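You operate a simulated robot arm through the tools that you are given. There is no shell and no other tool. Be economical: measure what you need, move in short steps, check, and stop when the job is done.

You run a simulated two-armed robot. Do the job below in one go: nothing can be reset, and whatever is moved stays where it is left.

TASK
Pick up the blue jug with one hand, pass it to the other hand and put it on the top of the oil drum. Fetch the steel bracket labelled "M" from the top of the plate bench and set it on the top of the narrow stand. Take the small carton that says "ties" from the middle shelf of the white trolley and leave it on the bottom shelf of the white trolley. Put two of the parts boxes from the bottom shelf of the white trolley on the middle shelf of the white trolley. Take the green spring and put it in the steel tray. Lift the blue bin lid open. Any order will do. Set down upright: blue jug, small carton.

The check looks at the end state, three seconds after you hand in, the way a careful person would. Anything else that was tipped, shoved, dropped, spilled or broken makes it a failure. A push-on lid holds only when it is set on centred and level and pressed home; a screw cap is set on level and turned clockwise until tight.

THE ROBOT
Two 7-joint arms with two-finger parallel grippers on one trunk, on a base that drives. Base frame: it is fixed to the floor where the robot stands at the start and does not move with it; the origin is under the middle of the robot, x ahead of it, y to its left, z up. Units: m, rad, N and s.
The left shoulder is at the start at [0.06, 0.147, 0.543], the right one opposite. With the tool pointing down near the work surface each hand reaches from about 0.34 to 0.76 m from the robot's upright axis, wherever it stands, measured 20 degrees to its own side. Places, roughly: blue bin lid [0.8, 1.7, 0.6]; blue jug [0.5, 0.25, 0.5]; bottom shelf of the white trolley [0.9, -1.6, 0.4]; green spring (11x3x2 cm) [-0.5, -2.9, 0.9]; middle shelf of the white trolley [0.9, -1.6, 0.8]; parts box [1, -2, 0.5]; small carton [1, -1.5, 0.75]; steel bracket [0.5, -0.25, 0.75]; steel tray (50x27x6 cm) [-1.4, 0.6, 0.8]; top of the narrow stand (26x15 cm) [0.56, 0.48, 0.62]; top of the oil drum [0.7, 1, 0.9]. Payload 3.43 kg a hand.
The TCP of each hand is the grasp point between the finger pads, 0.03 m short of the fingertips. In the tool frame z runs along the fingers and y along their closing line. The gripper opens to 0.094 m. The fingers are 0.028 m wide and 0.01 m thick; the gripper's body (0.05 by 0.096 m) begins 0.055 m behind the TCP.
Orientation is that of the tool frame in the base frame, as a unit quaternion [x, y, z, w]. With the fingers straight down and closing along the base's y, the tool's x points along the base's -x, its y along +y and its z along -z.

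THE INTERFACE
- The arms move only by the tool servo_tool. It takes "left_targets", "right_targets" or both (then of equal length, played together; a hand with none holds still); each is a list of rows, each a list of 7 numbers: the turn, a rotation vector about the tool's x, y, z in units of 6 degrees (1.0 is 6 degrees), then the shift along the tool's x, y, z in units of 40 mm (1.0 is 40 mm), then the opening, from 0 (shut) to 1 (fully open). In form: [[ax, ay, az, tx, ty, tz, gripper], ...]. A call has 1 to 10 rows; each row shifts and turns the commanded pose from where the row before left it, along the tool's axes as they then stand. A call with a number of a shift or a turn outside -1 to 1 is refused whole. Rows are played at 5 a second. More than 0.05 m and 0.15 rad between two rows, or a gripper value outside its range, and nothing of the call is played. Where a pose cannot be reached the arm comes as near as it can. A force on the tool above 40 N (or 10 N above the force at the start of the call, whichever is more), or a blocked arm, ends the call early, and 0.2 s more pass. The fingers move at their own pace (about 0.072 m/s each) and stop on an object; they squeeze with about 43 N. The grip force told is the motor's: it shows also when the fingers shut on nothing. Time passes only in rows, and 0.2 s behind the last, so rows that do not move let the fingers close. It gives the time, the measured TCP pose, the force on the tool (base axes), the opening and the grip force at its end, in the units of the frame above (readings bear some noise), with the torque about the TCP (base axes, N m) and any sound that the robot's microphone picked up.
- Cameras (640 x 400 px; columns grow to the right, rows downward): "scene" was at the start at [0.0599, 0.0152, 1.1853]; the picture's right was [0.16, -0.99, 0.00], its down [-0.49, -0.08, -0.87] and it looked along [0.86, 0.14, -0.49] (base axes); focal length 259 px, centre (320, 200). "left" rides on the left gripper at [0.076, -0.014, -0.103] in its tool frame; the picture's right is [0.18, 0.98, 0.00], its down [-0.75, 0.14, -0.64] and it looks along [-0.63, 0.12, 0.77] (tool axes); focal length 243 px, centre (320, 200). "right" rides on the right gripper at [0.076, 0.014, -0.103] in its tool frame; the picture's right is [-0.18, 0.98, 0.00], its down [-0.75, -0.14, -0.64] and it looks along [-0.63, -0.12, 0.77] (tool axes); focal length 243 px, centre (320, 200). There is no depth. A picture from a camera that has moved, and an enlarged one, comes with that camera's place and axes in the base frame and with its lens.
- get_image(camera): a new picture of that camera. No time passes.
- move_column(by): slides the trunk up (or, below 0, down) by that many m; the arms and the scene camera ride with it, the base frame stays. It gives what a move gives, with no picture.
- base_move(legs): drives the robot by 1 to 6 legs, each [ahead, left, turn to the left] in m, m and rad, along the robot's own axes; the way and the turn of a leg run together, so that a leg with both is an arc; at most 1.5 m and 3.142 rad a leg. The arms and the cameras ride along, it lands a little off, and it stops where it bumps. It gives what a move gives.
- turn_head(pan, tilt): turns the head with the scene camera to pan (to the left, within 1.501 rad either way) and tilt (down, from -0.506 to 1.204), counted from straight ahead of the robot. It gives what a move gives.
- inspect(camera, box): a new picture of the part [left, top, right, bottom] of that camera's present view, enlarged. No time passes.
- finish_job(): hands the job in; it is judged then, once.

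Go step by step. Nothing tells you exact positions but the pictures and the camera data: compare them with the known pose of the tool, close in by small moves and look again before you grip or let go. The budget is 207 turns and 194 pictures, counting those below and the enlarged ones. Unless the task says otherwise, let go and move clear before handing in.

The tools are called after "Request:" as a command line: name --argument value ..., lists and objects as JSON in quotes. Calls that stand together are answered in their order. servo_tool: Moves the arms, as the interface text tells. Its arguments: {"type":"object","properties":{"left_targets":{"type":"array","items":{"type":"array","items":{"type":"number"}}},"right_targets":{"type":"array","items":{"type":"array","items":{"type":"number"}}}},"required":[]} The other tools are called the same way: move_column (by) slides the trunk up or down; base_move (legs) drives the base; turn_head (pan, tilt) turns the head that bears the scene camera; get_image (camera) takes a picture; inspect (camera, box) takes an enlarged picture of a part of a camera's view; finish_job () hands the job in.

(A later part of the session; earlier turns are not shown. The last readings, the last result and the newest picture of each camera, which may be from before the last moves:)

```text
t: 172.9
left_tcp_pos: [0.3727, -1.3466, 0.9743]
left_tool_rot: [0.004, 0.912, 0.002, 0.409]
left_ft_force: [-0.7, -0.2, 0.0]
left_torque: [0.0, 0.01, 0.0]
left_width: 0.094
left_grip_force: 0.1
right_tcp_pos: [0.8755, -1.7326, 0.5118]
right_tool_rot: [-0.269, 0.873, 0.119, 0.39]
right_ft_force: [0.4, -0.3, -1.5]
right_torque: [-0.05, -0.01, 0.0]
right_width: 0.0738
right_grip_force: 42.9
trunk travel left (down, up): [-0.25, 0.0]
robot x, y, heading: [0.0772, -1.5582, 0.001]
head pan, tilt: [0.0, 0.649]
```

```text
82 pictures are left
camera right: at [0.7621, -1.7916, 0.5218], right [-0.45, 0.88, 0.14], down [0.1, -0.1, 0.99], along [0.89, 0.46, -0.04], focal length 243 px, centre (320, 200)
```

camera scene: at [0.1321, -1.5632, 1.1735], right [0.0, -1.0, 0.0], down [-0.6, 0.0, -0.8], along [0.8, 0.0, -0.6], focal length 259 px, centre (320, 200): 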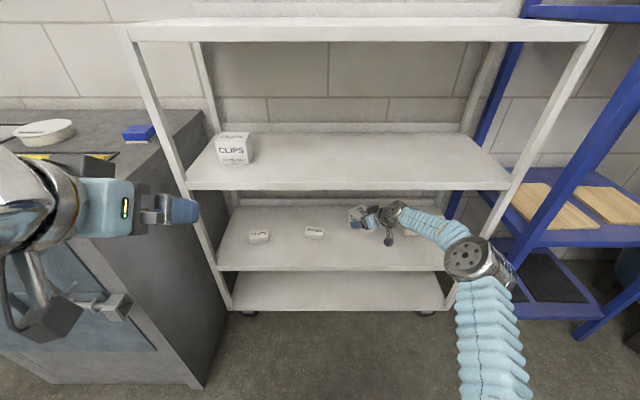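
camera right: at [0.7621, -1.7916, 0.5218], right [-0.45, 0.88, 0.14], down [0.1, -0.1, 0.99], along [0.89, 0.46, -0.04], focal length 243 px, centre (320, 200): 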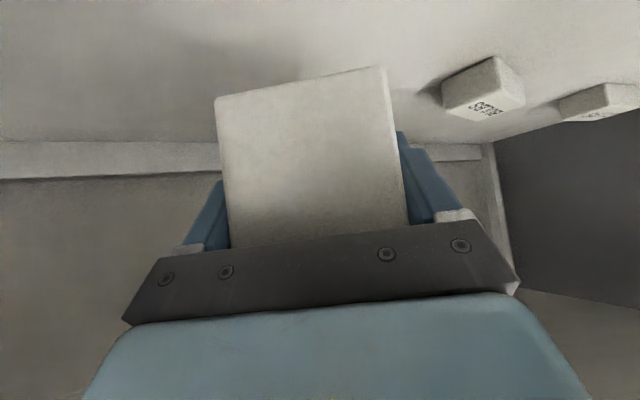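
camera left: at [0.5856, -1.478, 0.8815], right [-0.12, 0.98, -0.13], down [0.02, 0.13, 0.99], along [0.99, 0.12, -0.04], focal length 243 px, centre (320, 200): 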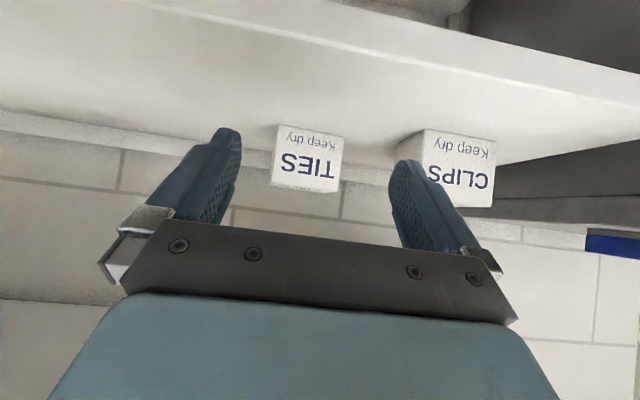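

Request:
servo_tool --right_targets '[[0, 0, 0, 0.28, 0, 0.25, 0.2], [0, 0, 0, 0.28, 0, 0.25, 0.2], [0, 0, 0, 0.19, 0, 0.17, 0.2], [0, 0, 0, 0, 0, 0, 0.2]]'

Request:
get_image --camera "right"

Request:
inspect --camera "scene" --box '[230, 180, 430, 290]'

```text
t: 173.9
left_tcp_pos: [0.3723, -1.3472, 0.9732]
left_tool_rot: [0.002, 0.912, 0.004, 0.409]
left_ft_force: [-0.1, -0.6, 0.9]
left_torque: [0.01, 0.01, 0.0]
left_width: 0.0939
left_grip_force: 0.0
right_tcp_pos: [0.8747, -1.7317, 0.4696]
right_tool_rot: [-0.269, 0.873, 0.12, 0.388]
right_ft_force: [-0.2, -0.4, -1.4]
right_torque: [0.01, 0.02, 0.03]
right_width: 0.0739
right_grip_force: 43.6
trunk travel left (down, up): [-0.25, 0.0]
robot x, y, heading: [0.0748, -1.5683, 0.002]
head pan, tilt: [0.0, 0.649]
```

```text
81 pictures are left
camera right: at [0.7612, -1.792, 0.4816], right [-0.45, 0.88, 0.14], down [0.1, -0.1, 0.99], along [0.89, 0.46, -0.04], focal length 243 px, centre (320, 200)
```

right: 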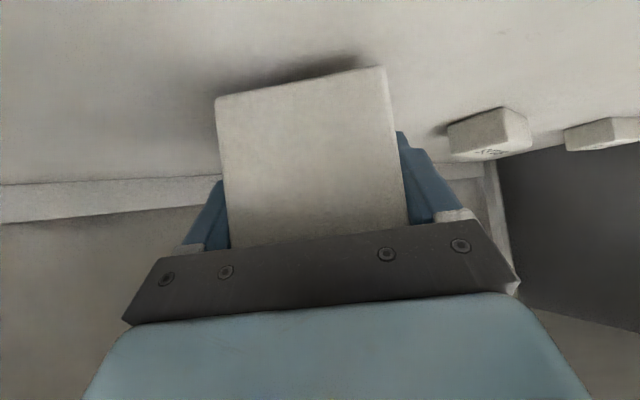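

```text
3.20 times, centred on (330, 235) of scene
camera zoom: at [0.1323, -1.5633, 1.1735], right [0.0, -1.0, 0.0], down [-0.6, 0.0, -0.8], along [0.8, 0.0, -0.6], focal length 829 px, centre (288, 88)
```

zoom: 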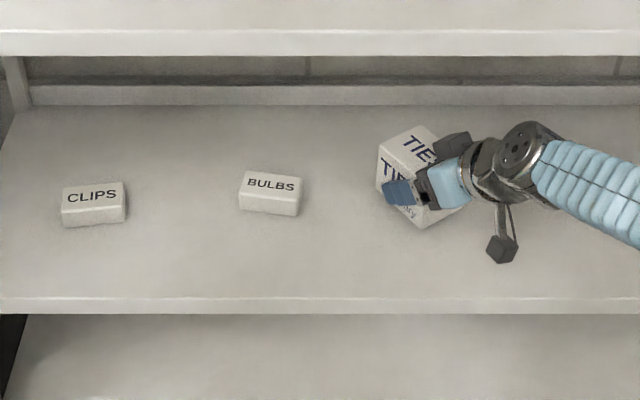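

Request:
servo_tool --right_targets '[[0, 0, 0, 0.11, 0, 0.1, 0.2], [0, 0, 0, 0.11, 0, 0.1, 0.2]]'

Request:
servo_tool --right_targets '[[0, 0, 0, 0.08, 0, 0.07, 0.2], [0, 0, 0, 0, 0, 0, 0.2]]'

```text
t: 174.5
left_tcp_pos: [0.3708, -1.3464, 0.9755]
left_tool_rot: [0.003, 0.912, 0.004, 0.41]
left_ft_force: [0.0, -0.2, 0.0]
left_torque: [0.0, 0.02, -0.04]
left_width: 0.094
left_grip_force: 0.1
right_tcp_pos: [0.8762, -1.731, 0.4606]
right_tool_rot: [-0.269, 0.873, 0.119, 0.39]
right_ft_force: [-2.4, -0.5, 9.6]
right_torque: [0.06, 0.64, 0.08]
right_width: 0.074
right_grip_force: 43.1
trunk travel left (down, up): [-0.25, 0.0]
robot x, y, heading: [0.078, -1.5681, 0.004]
head pan, tilt: [0.0, 0.649]
```

```text
t: 175.1
left_tcp_pos: [0.3686, -1.3484, 0.9744]
left_tool_rot: [0.003, 0.912, 0.003, 0.411]
left_ft_force: [-0.1, -0.4, 0.7]
left_torque: [-0.01, 0.0, 0.03]
left_width: 0.0937
left_grip_force: 0.0
right_tcp_pos: [0.8757, -1.731, 0.4602]
right_tool_rot: [-0.269, 0.871, 0.119, 0.394]
right_ft_force: [-5.6, -2.0, 32.8]
right_torque: [-0.08, 1.07, 0.2]
right_width: 0.074
right_grip_force: 42.9
trunk travel left (down, up): [-0.25, 0.0]
robot x, y, heading: [0.0751, -1.5636, 0.001]
head pan, tilt: [0.0, 0.649]
```

The carton is down (about 30 N). I release and withdraw along the tool axis.

Request:
servo_tool --right_targets '[[0, 0, 0, -0.05, 0, -0.05, 0.2], [0, 0, 0, 0, 0, 0, 1], [0, 0, 0, 0, 0, 0, 1], [0, 0, 0, 0, 0, -0.4, 1], [0, 0, 0, 0, 0, -0.7, 1], [0, 0, 0, 0, 0, -0.9, 1], [0, 0, 0, 0.4, 0, -0.9, 1]]'

Request:
inspect --camera "scene" --box '[230, 180, 430, 290]'

```text
t: 176.7
left_tcp_pos: [0.3722, -1.3468, 0.9738]
left_tool_rot: [0.002, 0.912, 0.004, 0.409]
left_ft_force: [-0.4, 1.0, 0.6]
left_torque: [0.0, 0.0, 0.0]
left_width: 0.0938
left_grip_force: 0.0
right_tcp_pos: [0.796, -1.7861, 0.5228]
right_tool_rot: [-0.27, 0.873, 0.12, 0.389]
right_ft_force: [0.5, -0.3, -0.4]
right_torque: [-0.04, -0.03, 0.0]
right_width: 0.0938
right_grip_force: 0.1
trunk travel left (down, up): [-0.25, 0.0]
robot x, y, heading: [0.0706, -1.5635, 0.001]
head pan, tilt: [0.0, 0.649]
```

```text
3.20 times, centred on (330, 235) of scene
camera zoom: at [0.1324, -1.5629, 1.1734], right [0.0, -1.0, 0.0], down [-0.6, 0.0, -0.8], along [0.8, 0.0, -0.6], focal length 829 px, centre (288, 88)
```

zoom: 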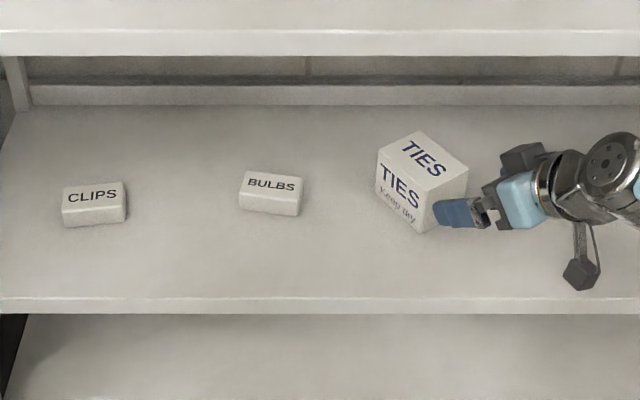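

The carton stands upright on the bottom shelf. Next the parts boxes: I back off, fold the right arm and lower the left for the BULBS box.

Request:
base_move --legs '[[-0.3, 0, 0]]'

Request:
servo_tool --right_targets '[[0, 0, 0, -0.36, 0.35, -1, 1], [0, 0, 0, -0.36, 0.35, -1, 1], [0, 0, 0, -0.36, 0.35, -1, 1], [0, 0, 0, -0.36, 0.35, -1, 1], [0, 0, 0, -0.36, 0.35, -1, 1], [0, 0, 0, -0.36, 0.35, -1, 1], [0, 0, 0, -0.36, 0.35, -1, 1], [0, 0, 0, -0.36, 0.35, -1, 1], [0, 0, 0, -0.36, 0.35, -1, 1], [0, 0, 0, -0.36, 0.35, -1, 1]]' --left_targets '[[0, 0, 0, 0.35, 0, 1, 1], [0, 0, 0, 0.35, 0, 1, 1], [0, 0, 0, 0.35, 0, 1, 1], [0, 0, 0, 0.35, 0, 1, 1], [0, 0, 0, 0.35, 0, 1, 1], [0, 0, 0, 0.35, 0, 1, 1], [0, 0, 0, 0.35, 0, 1, 1], [0, 0, 0, 0.35, 0, 1, 1], [0, 0, 0, 0.35, 0, 1, 1], [0, 0, 0, 0.35, 0, 1, 1]]'

Request:
base_move --legs '[[0.12, -0.2, 0]]'

Request:
get_image --camera "left"

Request:
get_image --camera "scene"

```text
t: 178.8
left_tcp_pos: [0.0736, -1.3494, 0.974]
left_tool_rot: [0.005, 0.912, 0.002, 0.409]
left_ft_force: [1.2, -0.3, 0.0]
left_torque: [0.0, 0.01, 0.0]
left_width: 0.0938
left_grip_force: 0.0
right_tcp_pos: [0.4965, -1.7893, 0.5239]
right_tool_rot: [-0.267, 0.874, 0.118, 0.389]
right_ft_force: [0.0, -0.6, 1.0]
right_torque: [0.01, 0.01, 0.03]
right_width: 0.0939
right_grip_force: 0.0
trunk travel left (down, up): [-0.25, 0.0]
robot x, y, heading: [-0.2256, -1.5611, -0.0]
head pan, tilt: [0.0, 0.649]
```

```text
t: 181.0
left_tcp_pos: [0.2801, -1.3464, 0.6045]
left_tool_rot: [0.004, 0.913, 0.002, 0.409]
left_ft_force: [1.1, 0.1, -0.6]
left_torque: [-0.01, 0.01, -0.04]
left_width: 0.0939
left_grip_force: 0.0
right_tcp_pos: [0.2485, -1.7843, 0.8973]
right_tool_rot: [-0.267, 0.874, 0.119, 0.389]
right_ft_force: [0.1, -0.7, -0.1]
right_torque: [0.0, 0.02, 0.0]
right_width: 0.0941
right_grip_force: 0.0
trunk travel left (down, up): [-0.25, 0.0]
robot x, y, heading: [-0.2245, -1.5652, -0.001]
head pan, tilt: [0.0, 0.649]
```

```text
t: 182.7
left_tcp_pos: [0.4003, -1.5507, 0.605]
left_tool_rot: [0.006, 0.912, 0.002, 0.409]
left_ft_force: [0.5, -0.4, -0.5]
left_torque: [0.0, 0.0, -0.01]
left_width: 0.0939
left_grip_force: 0.1
right_tcp_pos: [0.3676, -1.9886, 0.8977]
right_tool_rot: [-0.266, 0.874, 0.118, 0.389]
right_ft_force: [0.5, -0.5, 0.6]
right_torque: [-0.01, 0.01, -0.02]
right_width: 0.0941
right_grip_force: 0.0
trunk travel left (down, up): [-0.25, 0.0]
robot x, y, heading: [-0.1055, -1.7656, -0.004]
head pan, tilt: [0.0, 0.649]
```

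```text
78 pictures are left
camera left: at [0.2729, -1.5634, 0.6158], right [-0.11, 0.99, -0.13], down [0.02, 0.13, 0.99], along [0.99, 0.11, -0.04], focal length 243 px, centre (320, 200)
```

left: 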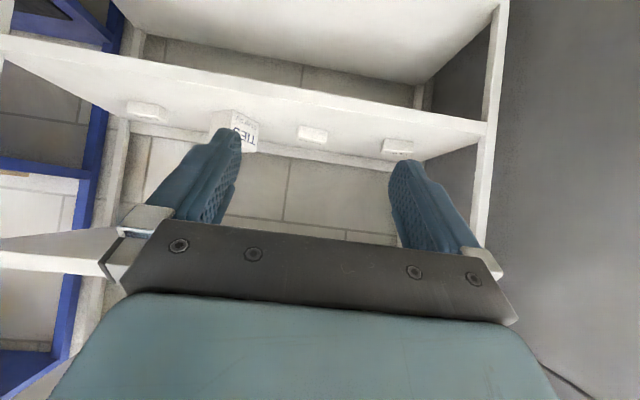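

```text
77 pictures are left
camera scene: at [-0.0476, -1.7663, 1.1735], right [-0.01, -1.0, 0.0], down [-0.6, 0.0, -0.8], along [0.8, -0.01, -0.6], focal length 259 px, centre (320, 200)
```

scene: 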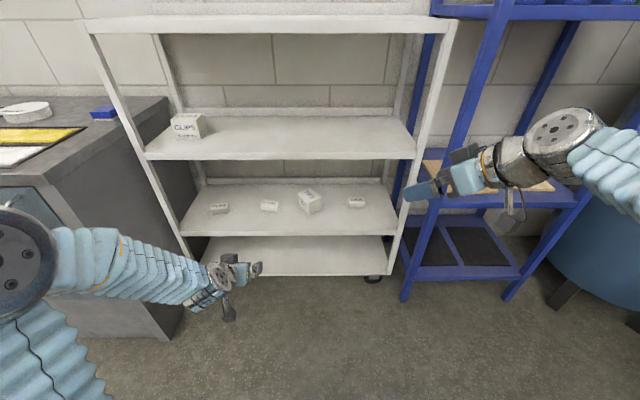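

The left elbow sticks out toward the bench, so I extend the arm first (which tucks the elbow) and retract the right a little.

Request:
servo_tool --left_targets '[[0, 0, 0, -0.54, 0, 0.86, 1], [0, 0, 0, -0.54, 0, 0.86, 1], [0, 0, 0, -0.54, 0, 0.86, 1], [0, 0, 0, -0.54, 0, 0.86, 1], [0, 0, 0, -0.54, 0, 0.86, 1], [0, 0, 0, -0.54, 0, 0.86, 1], [0, 0, 0, -0.54, 0, 0.86, 1]]' --right_targets '[[0, 0, 0, 0.24, 0.24, -0.26, 1], [0, 0, 0, 0.24, 0.24, -0.26, 1], [0, 0, 0, 0.24, 0.24, -0.26, 1], [0, 0, 0, 0.24, 0.24, -0.26, 1], [0, 0, 0, 0.24, 0.24, -0.26, 1], [0, 0, 0, 0.24, 0.24, -0.26, 1], [0, 0, 0, 0.24, 0.24, -0.26, 1]]'

Request:
get_image --camera "left"

Request:
get_image --camera "scene"

```text
t: 184.3
left_tcp_pos: [0.6818, -1.5535, 0.5583]
left_tool_rot: [0.005, 0.913, 0.002, 0.409]
left_ft_force: [0.1, 0.2, 0.5]
left_torque: [-0.01, 0.0, 0.0]
left_width: 0.0939
left_grip_force: 0.0
right_tcp_pos: [0.2466, -1.9877, 0.8959]
right_tool_rot: [-0.266, 0.874, 0.118, 0.39]
right_ft_force: [0.0, -0.1, 0.7]
right_torque: [0.0, -0.03, -0.01]
right_width: 0.0939
right_grip_force: 0.0
trunk travel left (down, up): [-0.25, 0.0]
robot x, y, heading: [-0.1073, -1.7716, -0.005]
head pan, tilt: [0.0, 0.649]
```

```text
76 pictures are left
camera left: at [0.5544, -1.5654, 0.5703], right [-0.11, 0.99, -0.13], down [0.02, 0.13, 0.99], along [0.99, 0.11, -0.04], focal length 243 px, centre (320, 200)
```

left: 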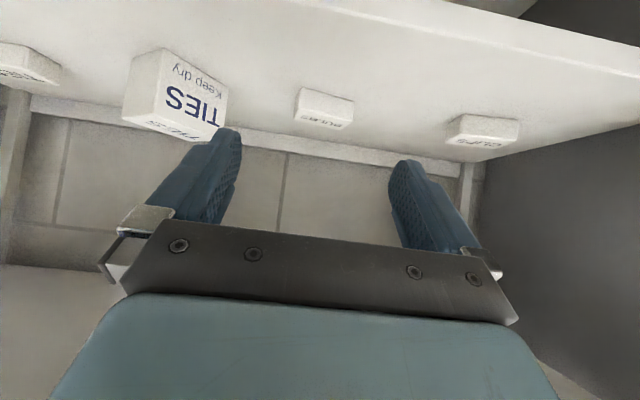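

```text
75 pictures are left
camera scene: at [-0.0477, -1.7663, 1.1735], right [-0.01, -1.0, 0.0], down [-0.6, 0.0, -0.8], along [0.8, -0.01, -0.6], focal length 259 px, centre (320, 200)
```

scene: 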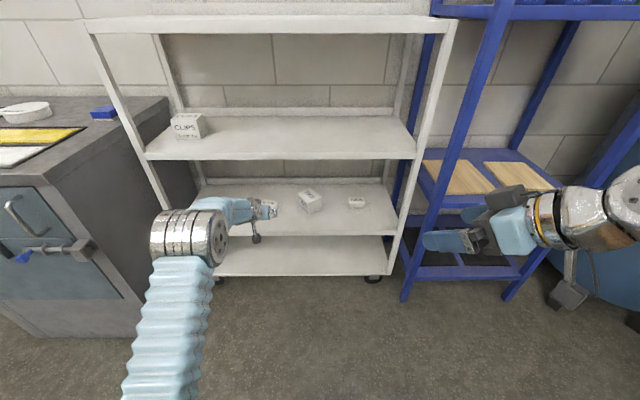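

Request:
inspect --camera "left" --box '[260, 60, 400, 160]'

```text
4.00 times, centred on (330, 110) of left
camera zoom: at [0.5544, -1.5654, 0.5703], right [-0.11, 0.99, -0.13], down [0.02, 0.13, 0.99], along [0.99, 0.11, -0.04], focal length 970 px, centre (280, 560)
```

zoom: 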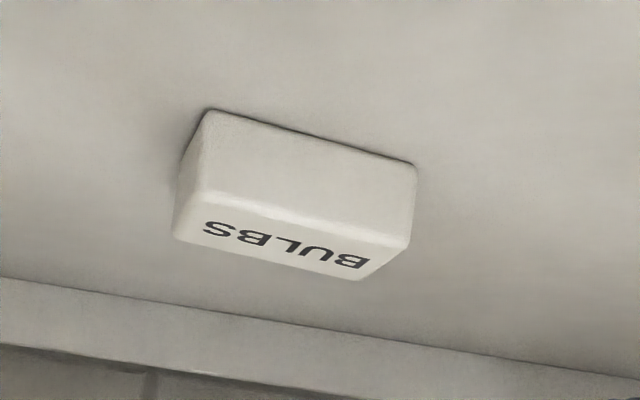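

The BULBS box is 7.2 cm wide, turned 6°, with its centre ≈ (0.890, −1.539). I match the yaw, drive in 0.13 m and recheck.

Request:
servo_tool --left_targets '[[0.78, 0, 0.7, 0, 0, 0, 1], [0, 0, 0, 0.1, 0.5, 0.1, 1]]'

Request:
base_move --legs '[[0.13, 0, 0.005]]'

Request:
get_image --camera "left"

```text
t: 184.9
left_tcp_pos: [0.6857, -1.5332, 0.553]
left_tool_rot: [0.058, 0.91, -0.021, 0.409]
left_ft_force: [-0.1, -0.1, -0.4]
left_torque: [0.04, 0.02, 0.01]
left_width: 0.0938
left_grip_force: 0.1
right_tcp_pos: [0.2476, -1.9888, 0.8966]
right_tool_rot: [-0.265, 0.874, 0.117, 0.389]
right_ft_force: [0.0, -1.6, -0.1]
right_torque: [0.01, -0.02, 0.0]
right_width: 0.0939
right_grip_force: 0.0
trunk travel left (down, up): [-0.25, 0.0]
robot x, y, heading: [-0.1038, -1.767, -0.008]
head pan, tilt: [0.0, 0.649]
```

```text
t: 186.2
left_tcp_pos: [0.8156, -1.5312, 0.5533]
left_tool_rot: [0.055, 0.911, -0.02, 0.409]
left_ft_force: [-0.9, 0.7, 0.8]
left_torque: [0.02, 0.04, 0.0]
left_width: 0.094
left_grip_force: 0.1
right_tcp_pos: [0.3799, -1.987, 0.8972]
right_tool_rot: [-0.268, 0.873, 0.119, 0.389]
right_ft_force: [1.1, -0.2, -0.4]
right_torque: [0.05, 0.02, -0.03]
right_width: 0.0943
right_grip_force: 0.0
trunk travel left (down, up): [-0.25, 0.0]
robot x, y, heading: [0.0227, -1.7678, -0.008]
head pan, tilt: [0.0, 0.649]
```

```text
73 pictures are left
camera left: at [0.6874, -1.5294, 0.5648], right [-0.01, 0.99, -0.13], down [0.04, 0.13, 0.99], along [1.0, 0.0, -0.04], focal length 243 px, centre (320, 200)
```

left: 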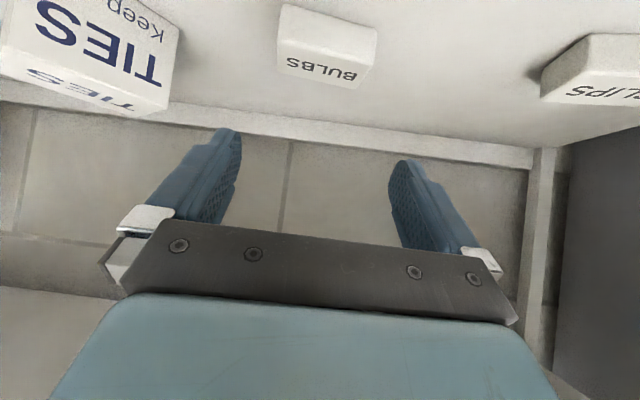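

Request:
servo_tool --left_targets '[[0, 0, 0, 0.155, -0.01, 0.73, 1], [0, 0, 0, 0.155, -0.01, 0.73, 1], [0, 0, 0, 0.155, 0, 0.6, 1]]'

Request:
get_image --camera "left"

```text
t: 187.0
left_tcp_pos: [0.8649, -1.5352, 0.4849]
left_tool_rot: [0.054, 0.91, -0.019, 0.41]
left_ft_force: [-0.4, -0.3, 1.4]
left_torque: [-0.01, 0.0, -0.02]
left_width: 0.0941
left_grip_force: 0.0
right_tcp_pos: [0.381, -1.9868, 0.8967]
right_tool_rot: [-0.267, 0.874, 0.118, 0.389]
right_ft_force: [0.4, -0.1, 0.0]
right_torque: [0.0, 0.01, 0.0]
right_width: 0.0941
right_grip_force: 0.0
trunk travel left (down, up): [-0.25, 0.0]
robot x, y, heading: [0.0292, -1.7655, -0.007]
head pan, tilt: [0.0, 0.649]
```

```text
72 pictures are left
camera left: at [0.7362, -1.5347, 0.4972], right [-0.01, 0.99, -0.13], down [0.04, 0.13, 0.99], along [1.0, 0.0, -0.04], focal length 243 px, centre (320, 200)
```

left: 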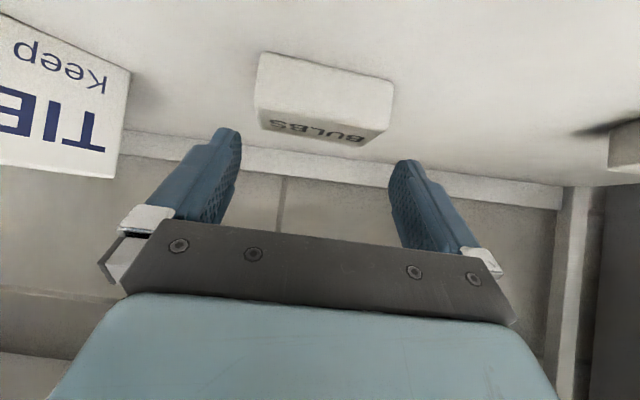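

Request:
servo_tool --left_targets '[[0, 0, 0, 0, -0.14, 0.15, 1], [0, 0, 0, 0.08, 0, 0.36, 1], [0, 0, 0, 0.07, 0, 0.36, 1]]'

Request:
get_image --camera "left"

```text
t: 187.8
left_tcp_pos: [0.8857, -1.5438, 0.4579]
left_tool_rot: [0.055, 0.911, -0.02, 0.407]
left_ft_force: [0.2, -0.2, 0.5]
left_torque: [0.0, 0.0, -0.04]
left_width: 0.0941
left_grip_force: 0.1
right_tcp_pos: [0.3799, -1.9867, 0.8971]
right_tool_rot: [-0.268, 0.874, 0.119, 0.389]
right_ft_force: [-0.1, 0.5, -0.1]
right_torque: [0.0, 0.02, 0.01]
right_width: 0.094
right_grip_force: 0.1
trunk travel left (down, up): [-0.25, 0.0]
robot x, y, heading: [0.0305, -1.7665, -0.006]
head pan, tilt: [0.0, 0.649]
```

```text
71 pictures are left
camera left: at [0.7573, -1.5427, 0.4692], right [-0.01, 0.99, -0.13], down [0.04, 0.13, 0.99], along [1.0, 0.0, -0.04], focal length 243 px, centre (320, 200)
```

left: 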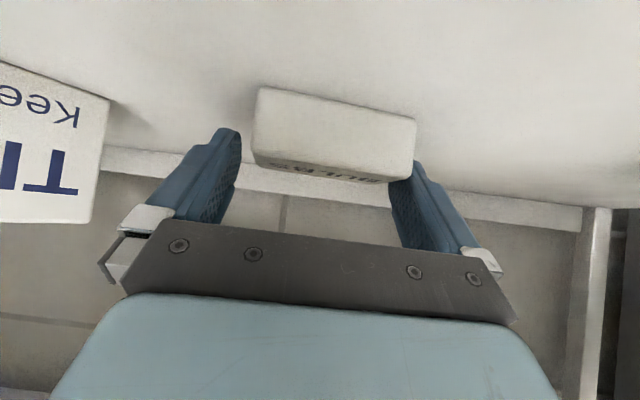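

The fingers straddle the box with margin on both sides. I close and lift.

Request:
servo_tool --left_targets '[[0, 0, 0, 0, 0, 0, 0.6], [0, 0, 0, 0, 0, 0, 0.4], [0, 0, 0, 0, 0, 0, 0.4], [0, 0, 0, -0.37, 0, -0.33, 0.4], [0, 0, 0, -0.37, 0, -0.33, 0.4]]'

Request:
get_image --camera "left"

```text
t: 189.0
left_tcp_pos: [0.8856, -1.5439, 0.4971]
left_tool_rot: [0.055, 0.91, -0.021, 0.409]
left_ft_force: [0.2, -0.7, -1.4]
left_torque: [0.01, -0.03, 0.0]
left_width: 0.0784
left_grip_force: 43.0
right_tcp_pos: [0.3794, -1.9868, 0.8966]
right_tool_rot: [-0.267, 0.874, 0.118, 0.389]
right_ft_force: [-0.4, 0.2, 0.7]
right_torque: [-0.02, 0.01, 0.01]
right_width: 0.094
right_grip_force: 0.1
trunk travel left (down, up): [-0.25, 0.0]
robot x, y, heading: [0.0277, -1.7667, -0.004]
head pan, tilt: [0.0, 0.649]
```

```text
70 pictures are left
camera left: at [0.7577, -1.5434, 0.5082], right [-0.01, 0.99, -0.13], down [0.04, 0.13, 0.99], along [1.0, 0.0, -0.04], focal length 243 px, centre (320, 200)
```

left: 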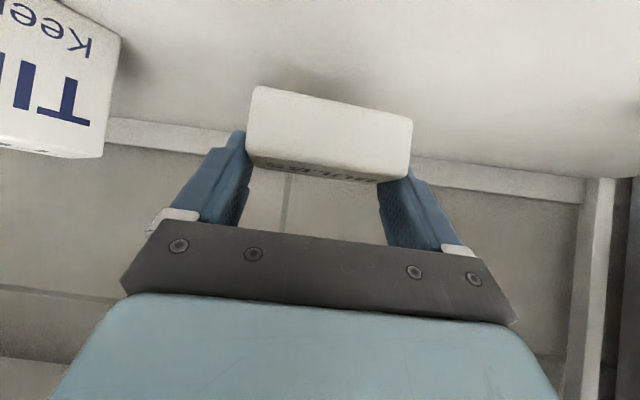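

The BULBS box is held (78 mm). I back out, raise to the middle shelf level and drive in.

Request:
base_move --legs '[[-0.3, 0, 0]]'

Request:
servo_tool --left_targets '[[0, 0, 0, -0.55, 0, -0.94, 0.4], [0, 0, 0, -0.55, 0, -0.94, 0.4], [0, 0, 0, -0.55, 0, -0.94, 0.4], [0, 0, 0, -0.55, 0, -0.94, 0.4], [0, 0, 0, -0.55, 0, -0.94, 0.4], [0, 0, 0, -0.55, 0, -0.94, 0.4], [0, 0, 0, -0.55, 0, -0.94, 0.4], [0, 0, 0, -0.55, 0, -0.94, 0.4], [0, 0, 0, -0.55, 0, -0.94, 0.4]]'

Request:
base_move --legs '[[0.4, 0, 0.005]]'

Request:
get_image --camera "scene"

Request:
get_image --camera "left"

```text
t: 191.1
left_tcp_pos: [0.5841, -1.5445, 0.4962]
left_tool_rot: [0.054, 0.911, -0.02, 0.409]
left_ft_force: [-0.3, 0.6, -0.7]
left_torque: [-0.02, 0.03, 0.0]
left_width: 0.0783
left_grip_force: 43.1
right_tcp_pos: [0.0775, -1.9863, 0.8966]
right_tool_rot: [-0.268, 0.873, 0.119, 0.389]
right_ft_force: [0.1, 0.0, 0.8]
right_torque: [0.01, 0.01, 0.0]
right_width: 0.0939
right_grip_force: 0.0
trunk travel left (down, up): [-0.25, 0.0]
robot x, y, heading: [-0.2757, -1.7665, -0.002]
head pan, tilt: [0.0, 0.649]
```

```text
t: 193.1
left_tcp_pos: [0.4617, -1.5334, 0.8697]
left_tool_rot: [0.055, 0.911, -0.02, 0.409]
left_ft_force: [-0.9, 0.5, -0.3]
left_torque: [0.0, 0.01, 0.01]
left_width: 0.0783
left_grip_force: 43.0
right_tcp_pos: [0.0771, -1.9874, 0.8958]
right_tool_rot: [-0.267, 0.873, 0.118, 0.389]
right_ft_force: [0.7, -0.4, 0.7]
right_torque: [-0.02, 0.01, -0.01]
right_width: 0.0938
right_grip_force: 0.1
trunk travel left (down, up): [-0.25, 0.0]
robot x, y, heading: [-0.2729, -1.7664, -0.002]
head pan, tilt: [0.0, 0.649]
```

```text
t: 195.6
left_tcp_pos: [0.8587, -1.5262, 0.8693]
left_tool_rot: [0.05, 0.911, -0.019, 0.409]
left_ft_force: [0.6, 0.3, -0.1]
left_torque: [0.05, 0.01, -0.02]
left_width: 0.0782
left_grip_force: 42.8
right_tcp_pos: [0.4788, -1.9828, 0.8962]
right_tool_rot: [-0.272, 0.872, 0.12, 0.388]
right_ft_force: [1.0, 0.2, -0.5]
right_torque: [0.01, -0.01, 0.01]
right_width: 0.094
right_grip_force: 0.0
trunk travel left (down, up): [-0.25, 0.0]
robot x, y, heading: [0.1238, -1.7639, 0.008]
head pan, tilt: [0.0, 0.649]
```

```text
69 pictures are left
camera scene: at [0.1821, -1.7648, 1.1735], right [0.01, -1.0, 0.0], down [-0.6, 0.0, -0.8], along [0.8, 0.0, -0.6], focal length 259 px, centre (320, 200)
```

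scene: 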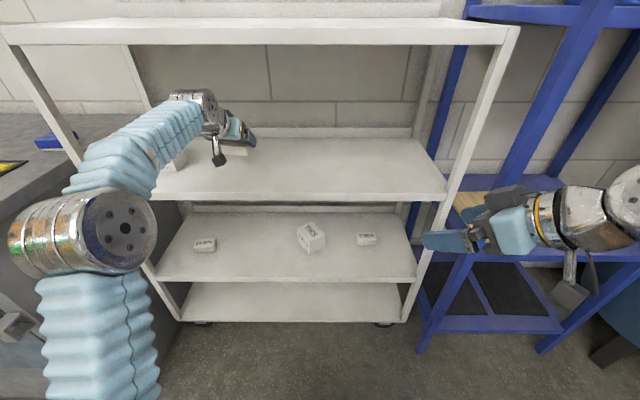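

```text
68 pictures are left
camera left: at [0.7314, -1.5259, 0.881], right [-0.02, 0.99, -0.13], down [0.04, 0.13, 0.99], along [1.0, 0.01, -0.04], focal length 243 px, centre (320, 200)
```

left: 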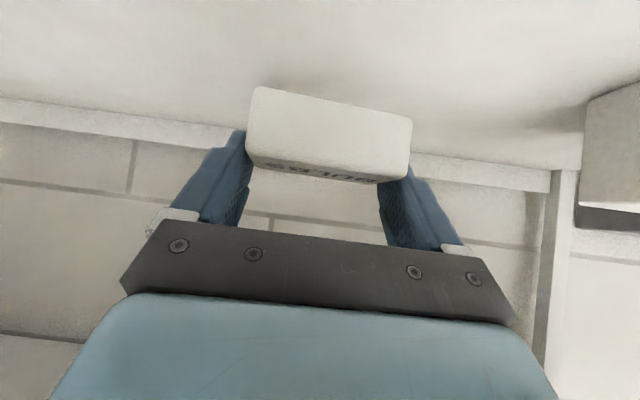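

Request:
servo_tool --left_targets '[[0, 0, 0, 0.27, 0, 0.24, 0.4], [0, 0, 0, 0.27, 0, 0.24, 0.4], [0, 0, 0, 0.2, 0, 0.18, 0.4], [0, 0, 0, 0, 0, 0, 0.4]]'

Request:
servo_tool --left_targets '[[0, 0, 0, 0.09, 0, 0.08, 0.4], [0, 0, 0, 0.09, 0, 0.08, 0.4]]'

Request:
get_image --camera "left"

```text
t: 196.6
left_tcp_pos: [0.8592, -1.5249, 0.8293]
left_tool_rot: [0.051, 0.911, -0.019, 0.408]
left_ft_force: [0.1, 0.6, -0.6]
left_torque: [0.01, -0.01, 0.0]
left_width: 0.0785
left_grip_force: 43.2
right_tcp_pos: [0.4801, -1.9829, 0.8957]
right_tool_rot: [-0.272, 0.872, 0.121, 0.388]
right_ft_force: [0.1, -0.3, 0.1]
right_torque: [0.02, 0.02, 0.0]
right_width: 0.0941
right_grip_force: 0.0
trunk travel left (down, up): [-0.25, 0.0]
robot x, y, heading: [0.1191, -1.7674, 0.008]
head pan, tilt: [0.0, 0.649]
```

```text
t: 197.2
left_tcp_pos: [0.8592, -1.5263, 0.8202]
left_tool_rot: [0.051, 0.911, -0.018, 0.409]
left_ft_force: [-0.4, 0.6, -0.4]
left_torque: [-0.01, 0.01, -0.01]
left_width: 0.078
left_grip_force: 43.5
right_tcp_pos: [0.4795, -1.9823, 0.8963]
right_tool_rot: [-0.271, 0.872, 0.12, 0.388]
right_ft_force: [-0.1, 0.0, -0.3]
right_torque: [0.02, -0.01, 0.0]
right_width: 0.0941
right_grip_force: 0.0
trunk travel left (down, up): [-0.25, 0.0]
robot x, y, heading: [0.1246, -1.7682, 0.006]
head pan, tilt: [0.0, 0.649]
```

```text
67 pictures are left
camera left: at [0.7309, -1.5259, 0.831], right [-0.02, 0.99, -0.13], down [0.04, 0.13, 0.99], along [1.0, 0.01, -0.04], focal length 243 px, centre (320, 200)
```

left: 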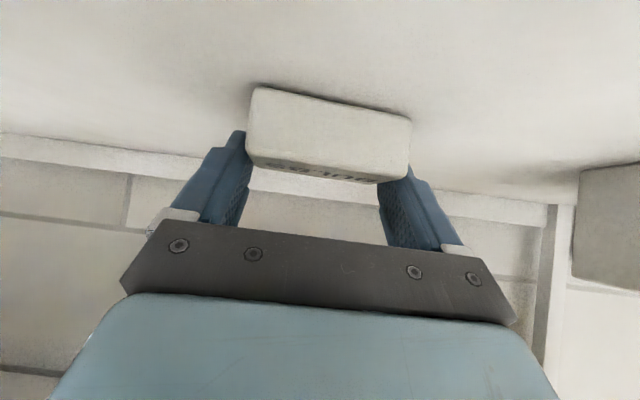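

Request:
servo_tool --left_targets '[[0, 0, 0, 0.07, 0, 0.065, 0.4], [0, 0, 0, 0.05, 0, 0.045, 0.4]]'

Request:
servo_tool --left_targets '[[0, 0, 0, 0.05, 0, 0.045, 0.4], [0, 0, 0, 0.03, 0, 0.03, 0.4]]'

```text
t: 197.8
left_tcp_pos: [0.8606, -1.5251, 0.8179]
left_tool_rot: [0.05, 0.91, -0.019, 0.411]
left_ft_force: [2.4, 1.9, 16.2]
left_torque: [-0.19, 0.33, -0.04]
left_width: 0.0783
left_grip_force: 43.3
right_tcp_pos: [0.4774, -1.9825, 0.8974]
right_tool_rot: [-0.272, 0.872, 0.121, 0.389]
right_ft_force: [0.2, -0.2, 0.1]
right_torque: [0.04, 0.01, 0.02]
right_width: 0.0941
right_grip_force: 0.0
trunk travel left (down, up): [-0.25, 0.0]
robot x, y, heading: [0.1251, -1.7663, 0.006]
head pan, tilt: [0.0, 0.649]
```

```text
t: 198.3
left_tcp_pos: [0.859, -1.5255, 0.8143]
left_tool_rot: [0.051, 0.909, -0.018, 0.414]
left_ft_force: [3.1, 2.0, 35.2]
left_torque: [0.0, 0.2, -0.25]
left_width: 0.0786
left_grip_force: 43.0
right_tcp_pos: [0.4785, -1.983, 0.8977]
right_tool_rot: [-0.272, 0.871, 0.12, 0.39]
right_ft_force: [0.5, -0.2, -0.4]
right_torque: [0.0, 0.03, 0.02]
right_width: 0.094
right_grip_force: 0.1
trunk travel left (down, up): [-0.25, 0.0]
robot x, y, heading: [0.1277, -1.7668, 0.007]
head pan, tilt: [0.0, 0.649]
```

The box rests on the middle shelf. I release and withdraw.

Request:
servo_tool --left_targets '[[0, 0, 0, -0.08, 0, -0.08, 0.4], [0, 0, 0, 0, 0, 0, 1], [0, 0, 0, 0, 0, 0, 1], [0, 0, 0, -0.1, 0, -0.4, 1], [0, 0, 0, 0.1, 0, -0.7, 1], [0, 0, 0, 0.3, 0, -0.9, 1]]'

Request:
get_image --camera "left"

Request:
base_move --legs '[[-0.35, 0, -0.005]]'

Request:
inspect --camera "scene" --box '[80, 100, 400, 300]'

```text
t: 199.8
left_tcp_pos: [0.7915, -1.5195, 0.8581]
left_tool_rot: [0.051, 0.911, -0.018, 0.408]
left_ft_force: [0.6, -0.4, -0.7]
left_torque: [0.0, -0.04, 0.01]
left_width: 0.094
left_grip_force: 0.1
right_tcp_pos: [0.4798, -1.9825, 0.8949]
right_tool_rot: [-0.271, 0.872, 0.12, 0.389]
right_ft_force: [0.2, -0.2, 0.5]
right_torque: [-0.02, -0.02, -0.03]
right_width: 0.0941
right_grip_force: 0.0
trunk travel left (down, up): [-0.25, 0.0]
robot x, y, heading: [0.1241, -1.7663, 0.01]
head pan, tilt: [0.0, 0.649]
```

```text
66 pictures are left
camera left: at [0.6631, -1.5194, 0.8711], right [-0.02, 0.99, -0.13], down [0.04, 0.13, 0.99], along [1.0, 0.01, -0.04], focal length 243 px, centre (320, 200)
```

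left: 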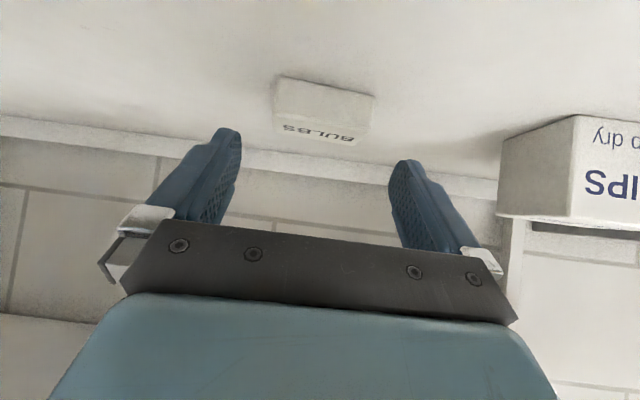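

```text
t: 202.0
left_tcp_pos: [0.4409, -1.5249, 0.86]
left_tool_rot: [0.053, 0.911, -0.019, 0.408]
left_ft_force: [0.4, 0.1, -0.1]
left_torque: [-0.02, -0.01, 0.0]
left_width: 0.094
left_grip_force: 0.0
right_tcp_pos: [0.1244, -1.9869, 0.896]
right_tool_rot: [-0.269, 0.873, 0.12, 0.389]
right_ft_force: [0.2, -0.4, -0.1]
right_torque: [0.0, 0.0, 0.0]
right_width: 0.0942
right_grip_force: 0.0
trunk travel left (down, up): [-0.25, 0.0]
robot x, y, heading: [-0.2287, -1.7683, 0.001]
head pan, tilt: [0.0, 0.649]
```

```text
2.00 times, centred on (240, 200) of scene
camera zoom: at [-0.171, -1.7663, 1.1735], right [0.0, -1.0, 0.0], down [-0.6, 0.0, -0.8], along [0.8, 0.0, -0.6], focal length 518 px, centre (480, 200)
```

zoom: 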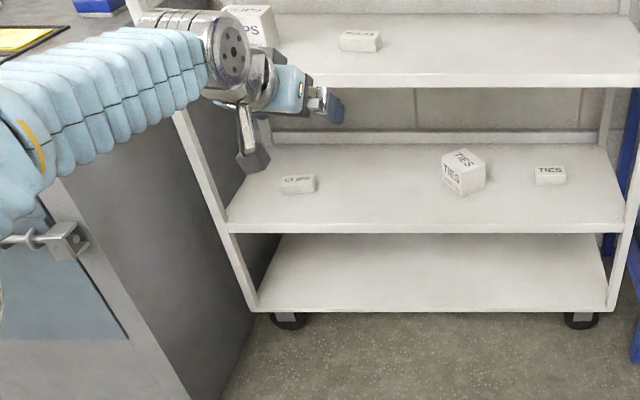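

BULBS is on the middle shelf. For the second box I'll take the TIES parts box at the right (y ≈ −1.955), where the left arm has clear room.

Request:
servo_tool --left_targets '[[-0.78, 0, -0.7, 0, 0, 0, 1], [0, 0, 0, 0.33, 0, 0.925, 1], [0, 0, 0, 0.33, 0, 0.925, 1], [0, 0, 0, 0.33, 0, 0.925, 1], [0, 0, 0, 0.33, 0, 0.925, 1], [0, 0, 0, 0.33, 0, 0.925, 1], [0, 0, 0, 0.33, 0, 0.925, 1], [0, 0, 0, 0.33, 0, 0.925, 1], [0, 0, 0, 0.33, 0, 0.925, 1], [0, 0, 0, 0.33, 0, 0.925, 1]]'

Request:
base_move --legs '[[0, -0.43, 0], [0.1, 0, 0]]'

Request:
get_image --camera "left"

Request:
get_image --camera "scene"

```text
t: 204.2
left_tcp_pos: [0.6065, -1.5227, 0.5493]
left_tool_rot: [0.002, 0.912, 0.004, 0.41]
left_ft_force: [0.6, 1.2, 1.4]
left_torque: [-0.01, 0.03, 0.01]
left_width: 0.0938
left_grip_force: 0.1
right_tcp_pos: [0.1253, -1.9856, 0.8968]
right_tool_rot: [-0.269, 0.873, 0.119, 0.389]
right_ft_force: [0.1, 0.3, -0.5]
right_torque: [0.0, -0.01, -0.02]
right_width: 0.0938
right_grip_force: 0.1
trunk travel left (down, up): [-0.25, 0.0]
robot x, y, heading: [-0.2315, -1.7671, -0.001]
head pan, tilt: [0.0, 0.649]
```

```text
t: 207.6
left_tcp_pos: [0.7045, -1.948, 0.5504]
left_tool_rot: [0.003, 0.913, 0.003, 0.409]
left_ft_force: [-0.2, 0.1, 0.1]
left_torque: [0.03, 0.02, 0.01]
left_width: 0.094
left_grip_force: 0.1
right_tcp_pos: [0.2241, -2.4109, 0.8975]
right_tool_rot: [-0.269, 0.872, 0.119, 0.39]
right_ft_force: [-0.4, 0.8, 0.5]
right_torque: [-0.01, 0.0, -0.02]
right_width: 0.094
right_grip_force: 0.0
trunk travel left (down, up): [-0.25, 0.0]
robot x, y, heading: [-0.132, -2.1908, 0.001]
head pan, tilt: [0.0, 0.649]
```

```text
64 pictures are left
camera left: at [0.5776, -1.9615, 0.5611], right [-0.12, 0.98, -0.13], down [0.02, 0.13, 0.99], along [0.99, 0.12, -0.04], focal length 243 px, centre (320, 200)
```

left: 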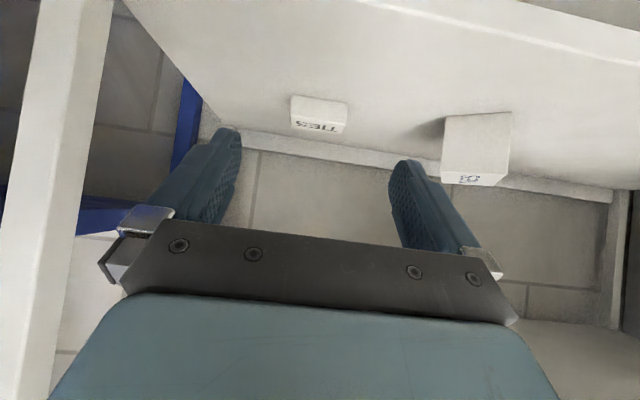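

```text
63 pictures are left
camera scene: at [-0.0722, -2.1912, 1.1735], right [0.0, -1.0, 0.0], down [-0.6, 0.0, -0.8], along [0.8, 0.0, -0.6], focal length 259 px, centre (320, 200)
```

scene: 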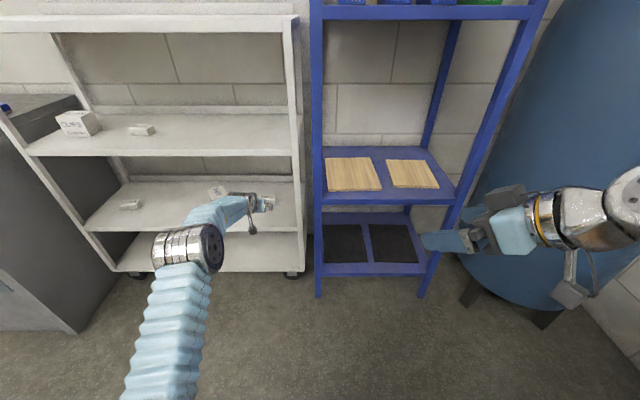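

Request:
inspect --camera "left" --box '[260, 70, 380, 150]'

```text
5.00 times, centred on (320, 110) of left
camera zoom: at [0.5776, -1.9615, 0.5611], right [-0.12, 0.98, -0.13], down [0.02, 0.13, 0.99], along [0.99, 0.12, -0.04], focal length 1213 px, centre (320, 650)
```

zoom: 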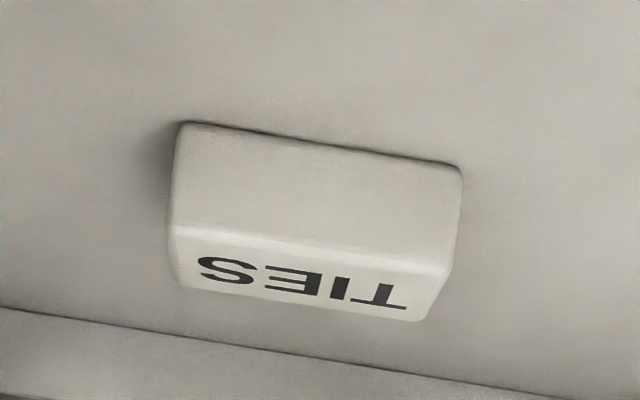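

Request:
base_move --legs '[[0.13, 0, 0]]'

Request:
servo_tool --left_targets '[[0, 0, 0, 0.3, 0.1, 0.4, 1], [0, 0, 0, 0.3, 0.1, 0.4, 1]]'

Request:
get_image --camera "left"

```text
t: 208.9
left_tcp_pos: [0.8355, -1.9477, 0.5489]
left_tool_rot: [0.002, 0.913, 0.004, 0.409]
left_ft_force: [0.7, -0.7, -0.7]
left_torque: [-0.02, 0.0, 0.0]
left_width: 0.094
left_grip_force: 0.1
right_tcp_pos: [0.355, -2.4102, 0.8962]
right_tool_rot: [-0.269, 0.873, 0.119, 0.389]
right_ft_force: [0.3, 0.3, -0.6]
right_torque: [0.0, -0.01, 0.03]
right_width: 0.0938
right_grip_force: 0.1
trunk travel left (down, up): [-0.25, 0.0]
robot x, y, heading: [0.0021, -2.1929, 0.002]
head pan, tilt: [0.0, 0.649]
```

```text
t: 209.5
left_tcp_pos: [0.8433, -1.9401, 0.5114]
left_tool_rot: [0.002, 0.912, 0.004, 0.41]
left_ft_force: [0.6, 0.6, 1.2]
left_torque: [0.03, -0.04, -0.02]
left_width: 0.0941
left_grip_force: 0.0
right_tcp_pos: [0.3537, -2.4113, 0.8967]
right_tool_rot: [-0.269, 0.873, 0.119, 0.389]
right_ft_force: [0.7, -0.5, 0.5]
right_torque: [-0.01, 0.0, -0.01]
right_width: 0.0941
right_grip_force: 0.0
trunk travel left (down, up): [-0.25, 0.0]
robot x, y, heading: [0.0001, -2.1917, 0.001]
head pan, tilt: [0.0, 0.649]
```

```text
61 pictures are left
camera left: at [0.7146, -1.9528, 0.5227], right [-0.12, 0.98, -0.13], down [0.02, 0.13, 0.99], along [0.99, 0.12, -0.04], focal length 243 px, centre (320, 200)
```

left: 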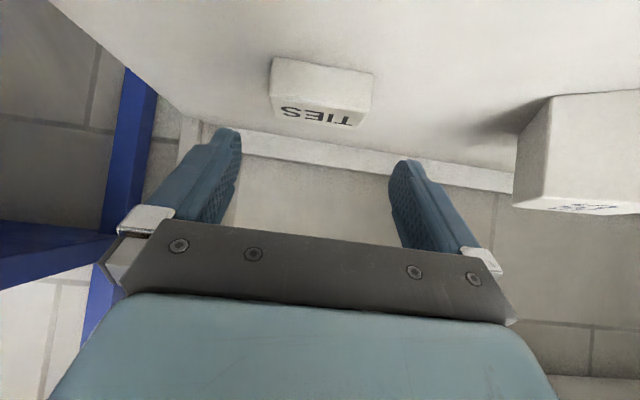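

Request:
servo_tool --left_targets '[[0, 0, 0, -0.06, -0.03, 0.76, 1], [0, 0, 0, -0.06, -0.02, 0.76, 1]]'

Request:
get_image --camera "left"

```text
t: 210.1
left_tcp_pos: [0.8687, -1.9382, 0.4859]
left_tool_rot: [0.003, 0.912, 0.003, 0.409]
left_ft_force: [0.8, -0.5, -0.5]
left_torque: [0.0, 0.03, 0.0]
left_width: 0.0941
left_grip_force: 0.1
left hand out of reach, approached as far as the arm can: row 2
right_tcp_pos: [0.3542, -2.4107, 0.8953]
right_tool_rot: [-0.269, 0.873, 0.119, 0.389]
right_ft_force: [0.2, 0.2, -0.2]
right_torque: [0.01, 0.02, 0.0]
right_width: 0.094
right_grip_force: 0.1
trunk travel left (down, up): [-0.25, 0.0]
robot x, y, heading: [-0.0005, -2.1913, -0.0]
head pan, tilt: [0.0, 0.649]
```

```text
60 pictures are left
camera left: at [0.7412, -1.9516, 0.4962], right [-0.12, 0.98, -0.13], down [0.02, 0.13, 0.99], along [0.99, 0.12, -0.04], focal length 243 px, centre (320, 200)
```

left: 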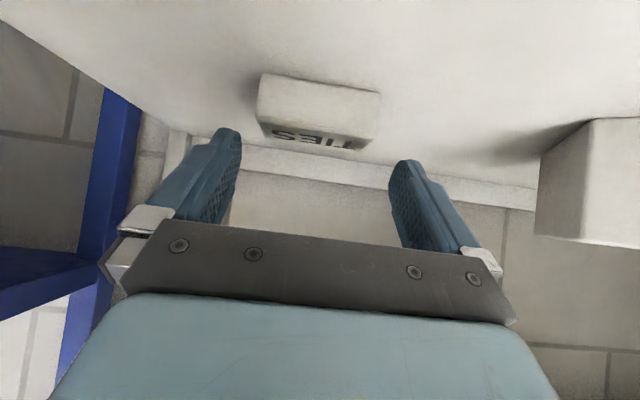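

The arm is at its reach; I drive 6 cm closer.

Request:
base_move --legs '[[0.06, 0, 0]]'

Request:
servo_tool --left_targets '[[0, 0, 0, 0, 0, 0, 1]]'

Request:
get_image --camera "left"

```text
t: 211.0
left_tcp_pos: [0.9289, -1.9387, 0.4855]
left_tool_rot: [0.002, 0.913, 0.004, 0.409]
left_ft_force: [-0.2, -1.2, 0.5]
left_torque: [0.02, 0.01, -0.05]
left_width: 0.0939
left_grip_force: 0.0
right_tcp_pos: [0.4129, -2.4104, 0.8956]
right_tool_rot: [-0.27, 0.873, 0.12, 0.388]
right_ft_force: [-0.4, 0.2, 0.4]
right_torque: [-0.03, 0.0, 0.01]
right_width: 0.094
right_grip_force: 0.0
trunk travel left (down, up): [-0.25, 0.0]
robot x, y, heading: [0.058, -2.1917, -0.001]
head pan, tilt: [0.0, 0.649]
```

```text
t: 211.4
left_tcp_pos: [0.9288, -1.9382, 0.4861]
left_tool_rot: [0.002, 0.912, 0.004, 0.409]
left_ft_force: [0.6, 0.3, -0.6]
left_torque: [-0.02, 0.04, -0.05]
left_width: 0.0942
left_grip_force: 0.2
right_tcp_pos: [0.4149, -2.4106, 0.8955]
right_tool_rot: [-0.27, 0.872, 0.12, 0.39]
right_ft_force: [0.6, 0.6, 0.0]
right_torque: [-0.04, 0.02, 0.04]
right_width: 0.0937
right_grip_force: 0.0
trunk travel left (down, up): [-0.25, 0.0]
robot x, y, heading: [0.0614, -2.1885, 0.002]
head pan, tilt: [0.0, 0.649]
```

```text
59 pictures are left
camera left: at [0.8009, -1.9516, 0.4965], right [-0.12, 0.98, -0.13], down [0.02, 0.13, 0.99], along [0.99, 0.12, -0.04], focal length 243 px, centre (320, 200)
```

left: 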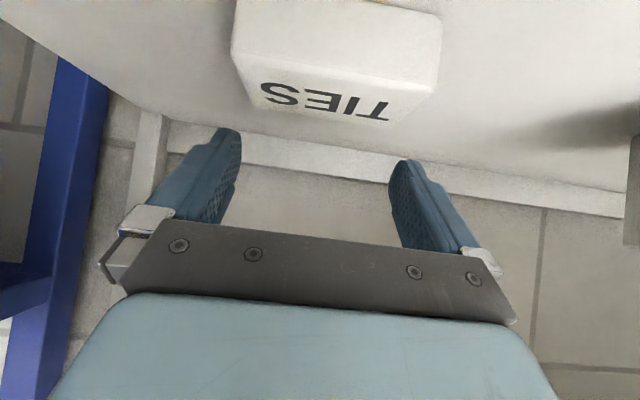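

Request:
servo_tool --left_targets '[[0, 0, 0, 0.3, -0.07, -0.1, 1], [0, 0, 0, 0.3, 0, 0.18, 1], [0, 0, 0, 0.3, 0, 0.18, 1]]'

Request:
get_image --camera "left"

```text
t: 212.2
left_tcp_pos: [0.9124, -1.9404, 0.4509]
left_tool_rot: [0.003, 0.913, 0.004, 0.408]
left_ft_force: [-0.7, 0.4, 0.2]
left_torque: [0.01, -0.01, 0.02]
left_width: 0.0941
left_grip_force: 0.0
right_tcp_pos: [0.4136, -2.4105, 0.895]
right_tool_rot: [-0.27, 0.873, 0.12, 0.388]
right_ft_force: [-0.2, -0.5, 0.2]
right_torque: [-0.03, 0.0, 0.01]
right_width: 0.094
right_grip_force: 0.1
trunk travel left (down, up): [-0.25, 0.0]
robot x, y, heading: [0.0583, -2.194, -0.001]
head pan, tilt: [0.0, 0.649]
```

```text
58 pictures are left
camera left: at [0.7842, -1.9545, 0.4623], right [-0.12, 0.98, -0.13], down [0.02, 0.13, 0.99], along [0.99, 0.12, -0.04], focal length 243 px, centre (320, 200)
```

left: 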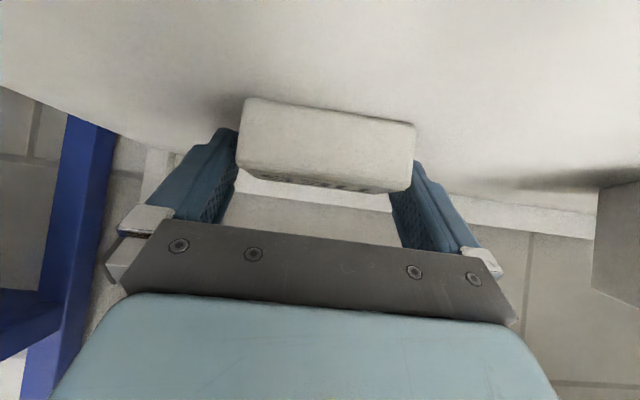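

Straddled evenly. I close and lift.

Request:
servo_tool --left_targets '[[0, 0, 0, 0, 0, 0, 0.6], [0, 0, 0, 0, 0, 0, 0.4], [0, 0, 0, 0, 0, 0, 0.4], [0, 0, 0, -0.37, 0, -0.33, 0.4], [0, 0, 0, -0.37, 0, -0.33, 0.4]]'

Request:
get_image --camera "left"

```text
t: 213.4
left_tcp_pos: [0.912, -1.9421, 0.4898]
left_tool_rot: [0.002, 0.912, 0.004, 0.409]
left_ft_force: [-0.1, -0.6, -1.3]
left_torque: [0.01, 0.0, -0.02]
left_width: 0.0784
left_grip_force: 43.2
right_tcp_pos: [0.414, -2.4091, 0.8971]
right_tool_rot: [-0.27, 0.873, 0.119, 0.389]
right_ft_force: [0.1, -1.1, 0.3]
right_torque: [-0.01, -0.01, -0.01]
right_width: 0.094
right_grip_force: 0.0
trunk travel left (down, up): [-0.25, 0.0]
robot x, y, heading: [0.06, -2.1912, 0.003]
head pan, tilt: [0.0, 0.649]
```

```text
57 pictures are left
camera left: at [0.785, -1.9551, 0.5022], right [-0.12, 0.98, -0.13], down [0.02, 0.13, 0.99], along [0.99, 0.12, -0.04], focal length 243 px, centre (320, 200)
```

left: 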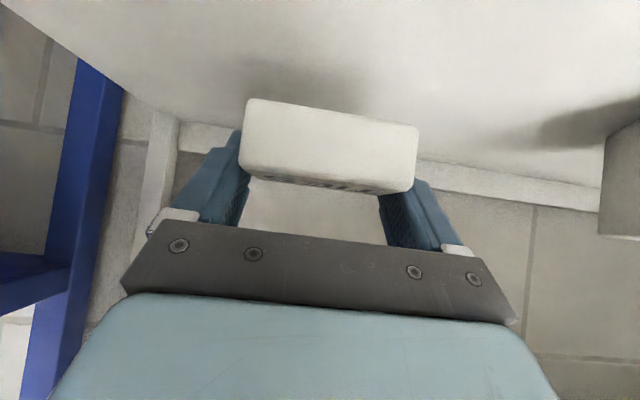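

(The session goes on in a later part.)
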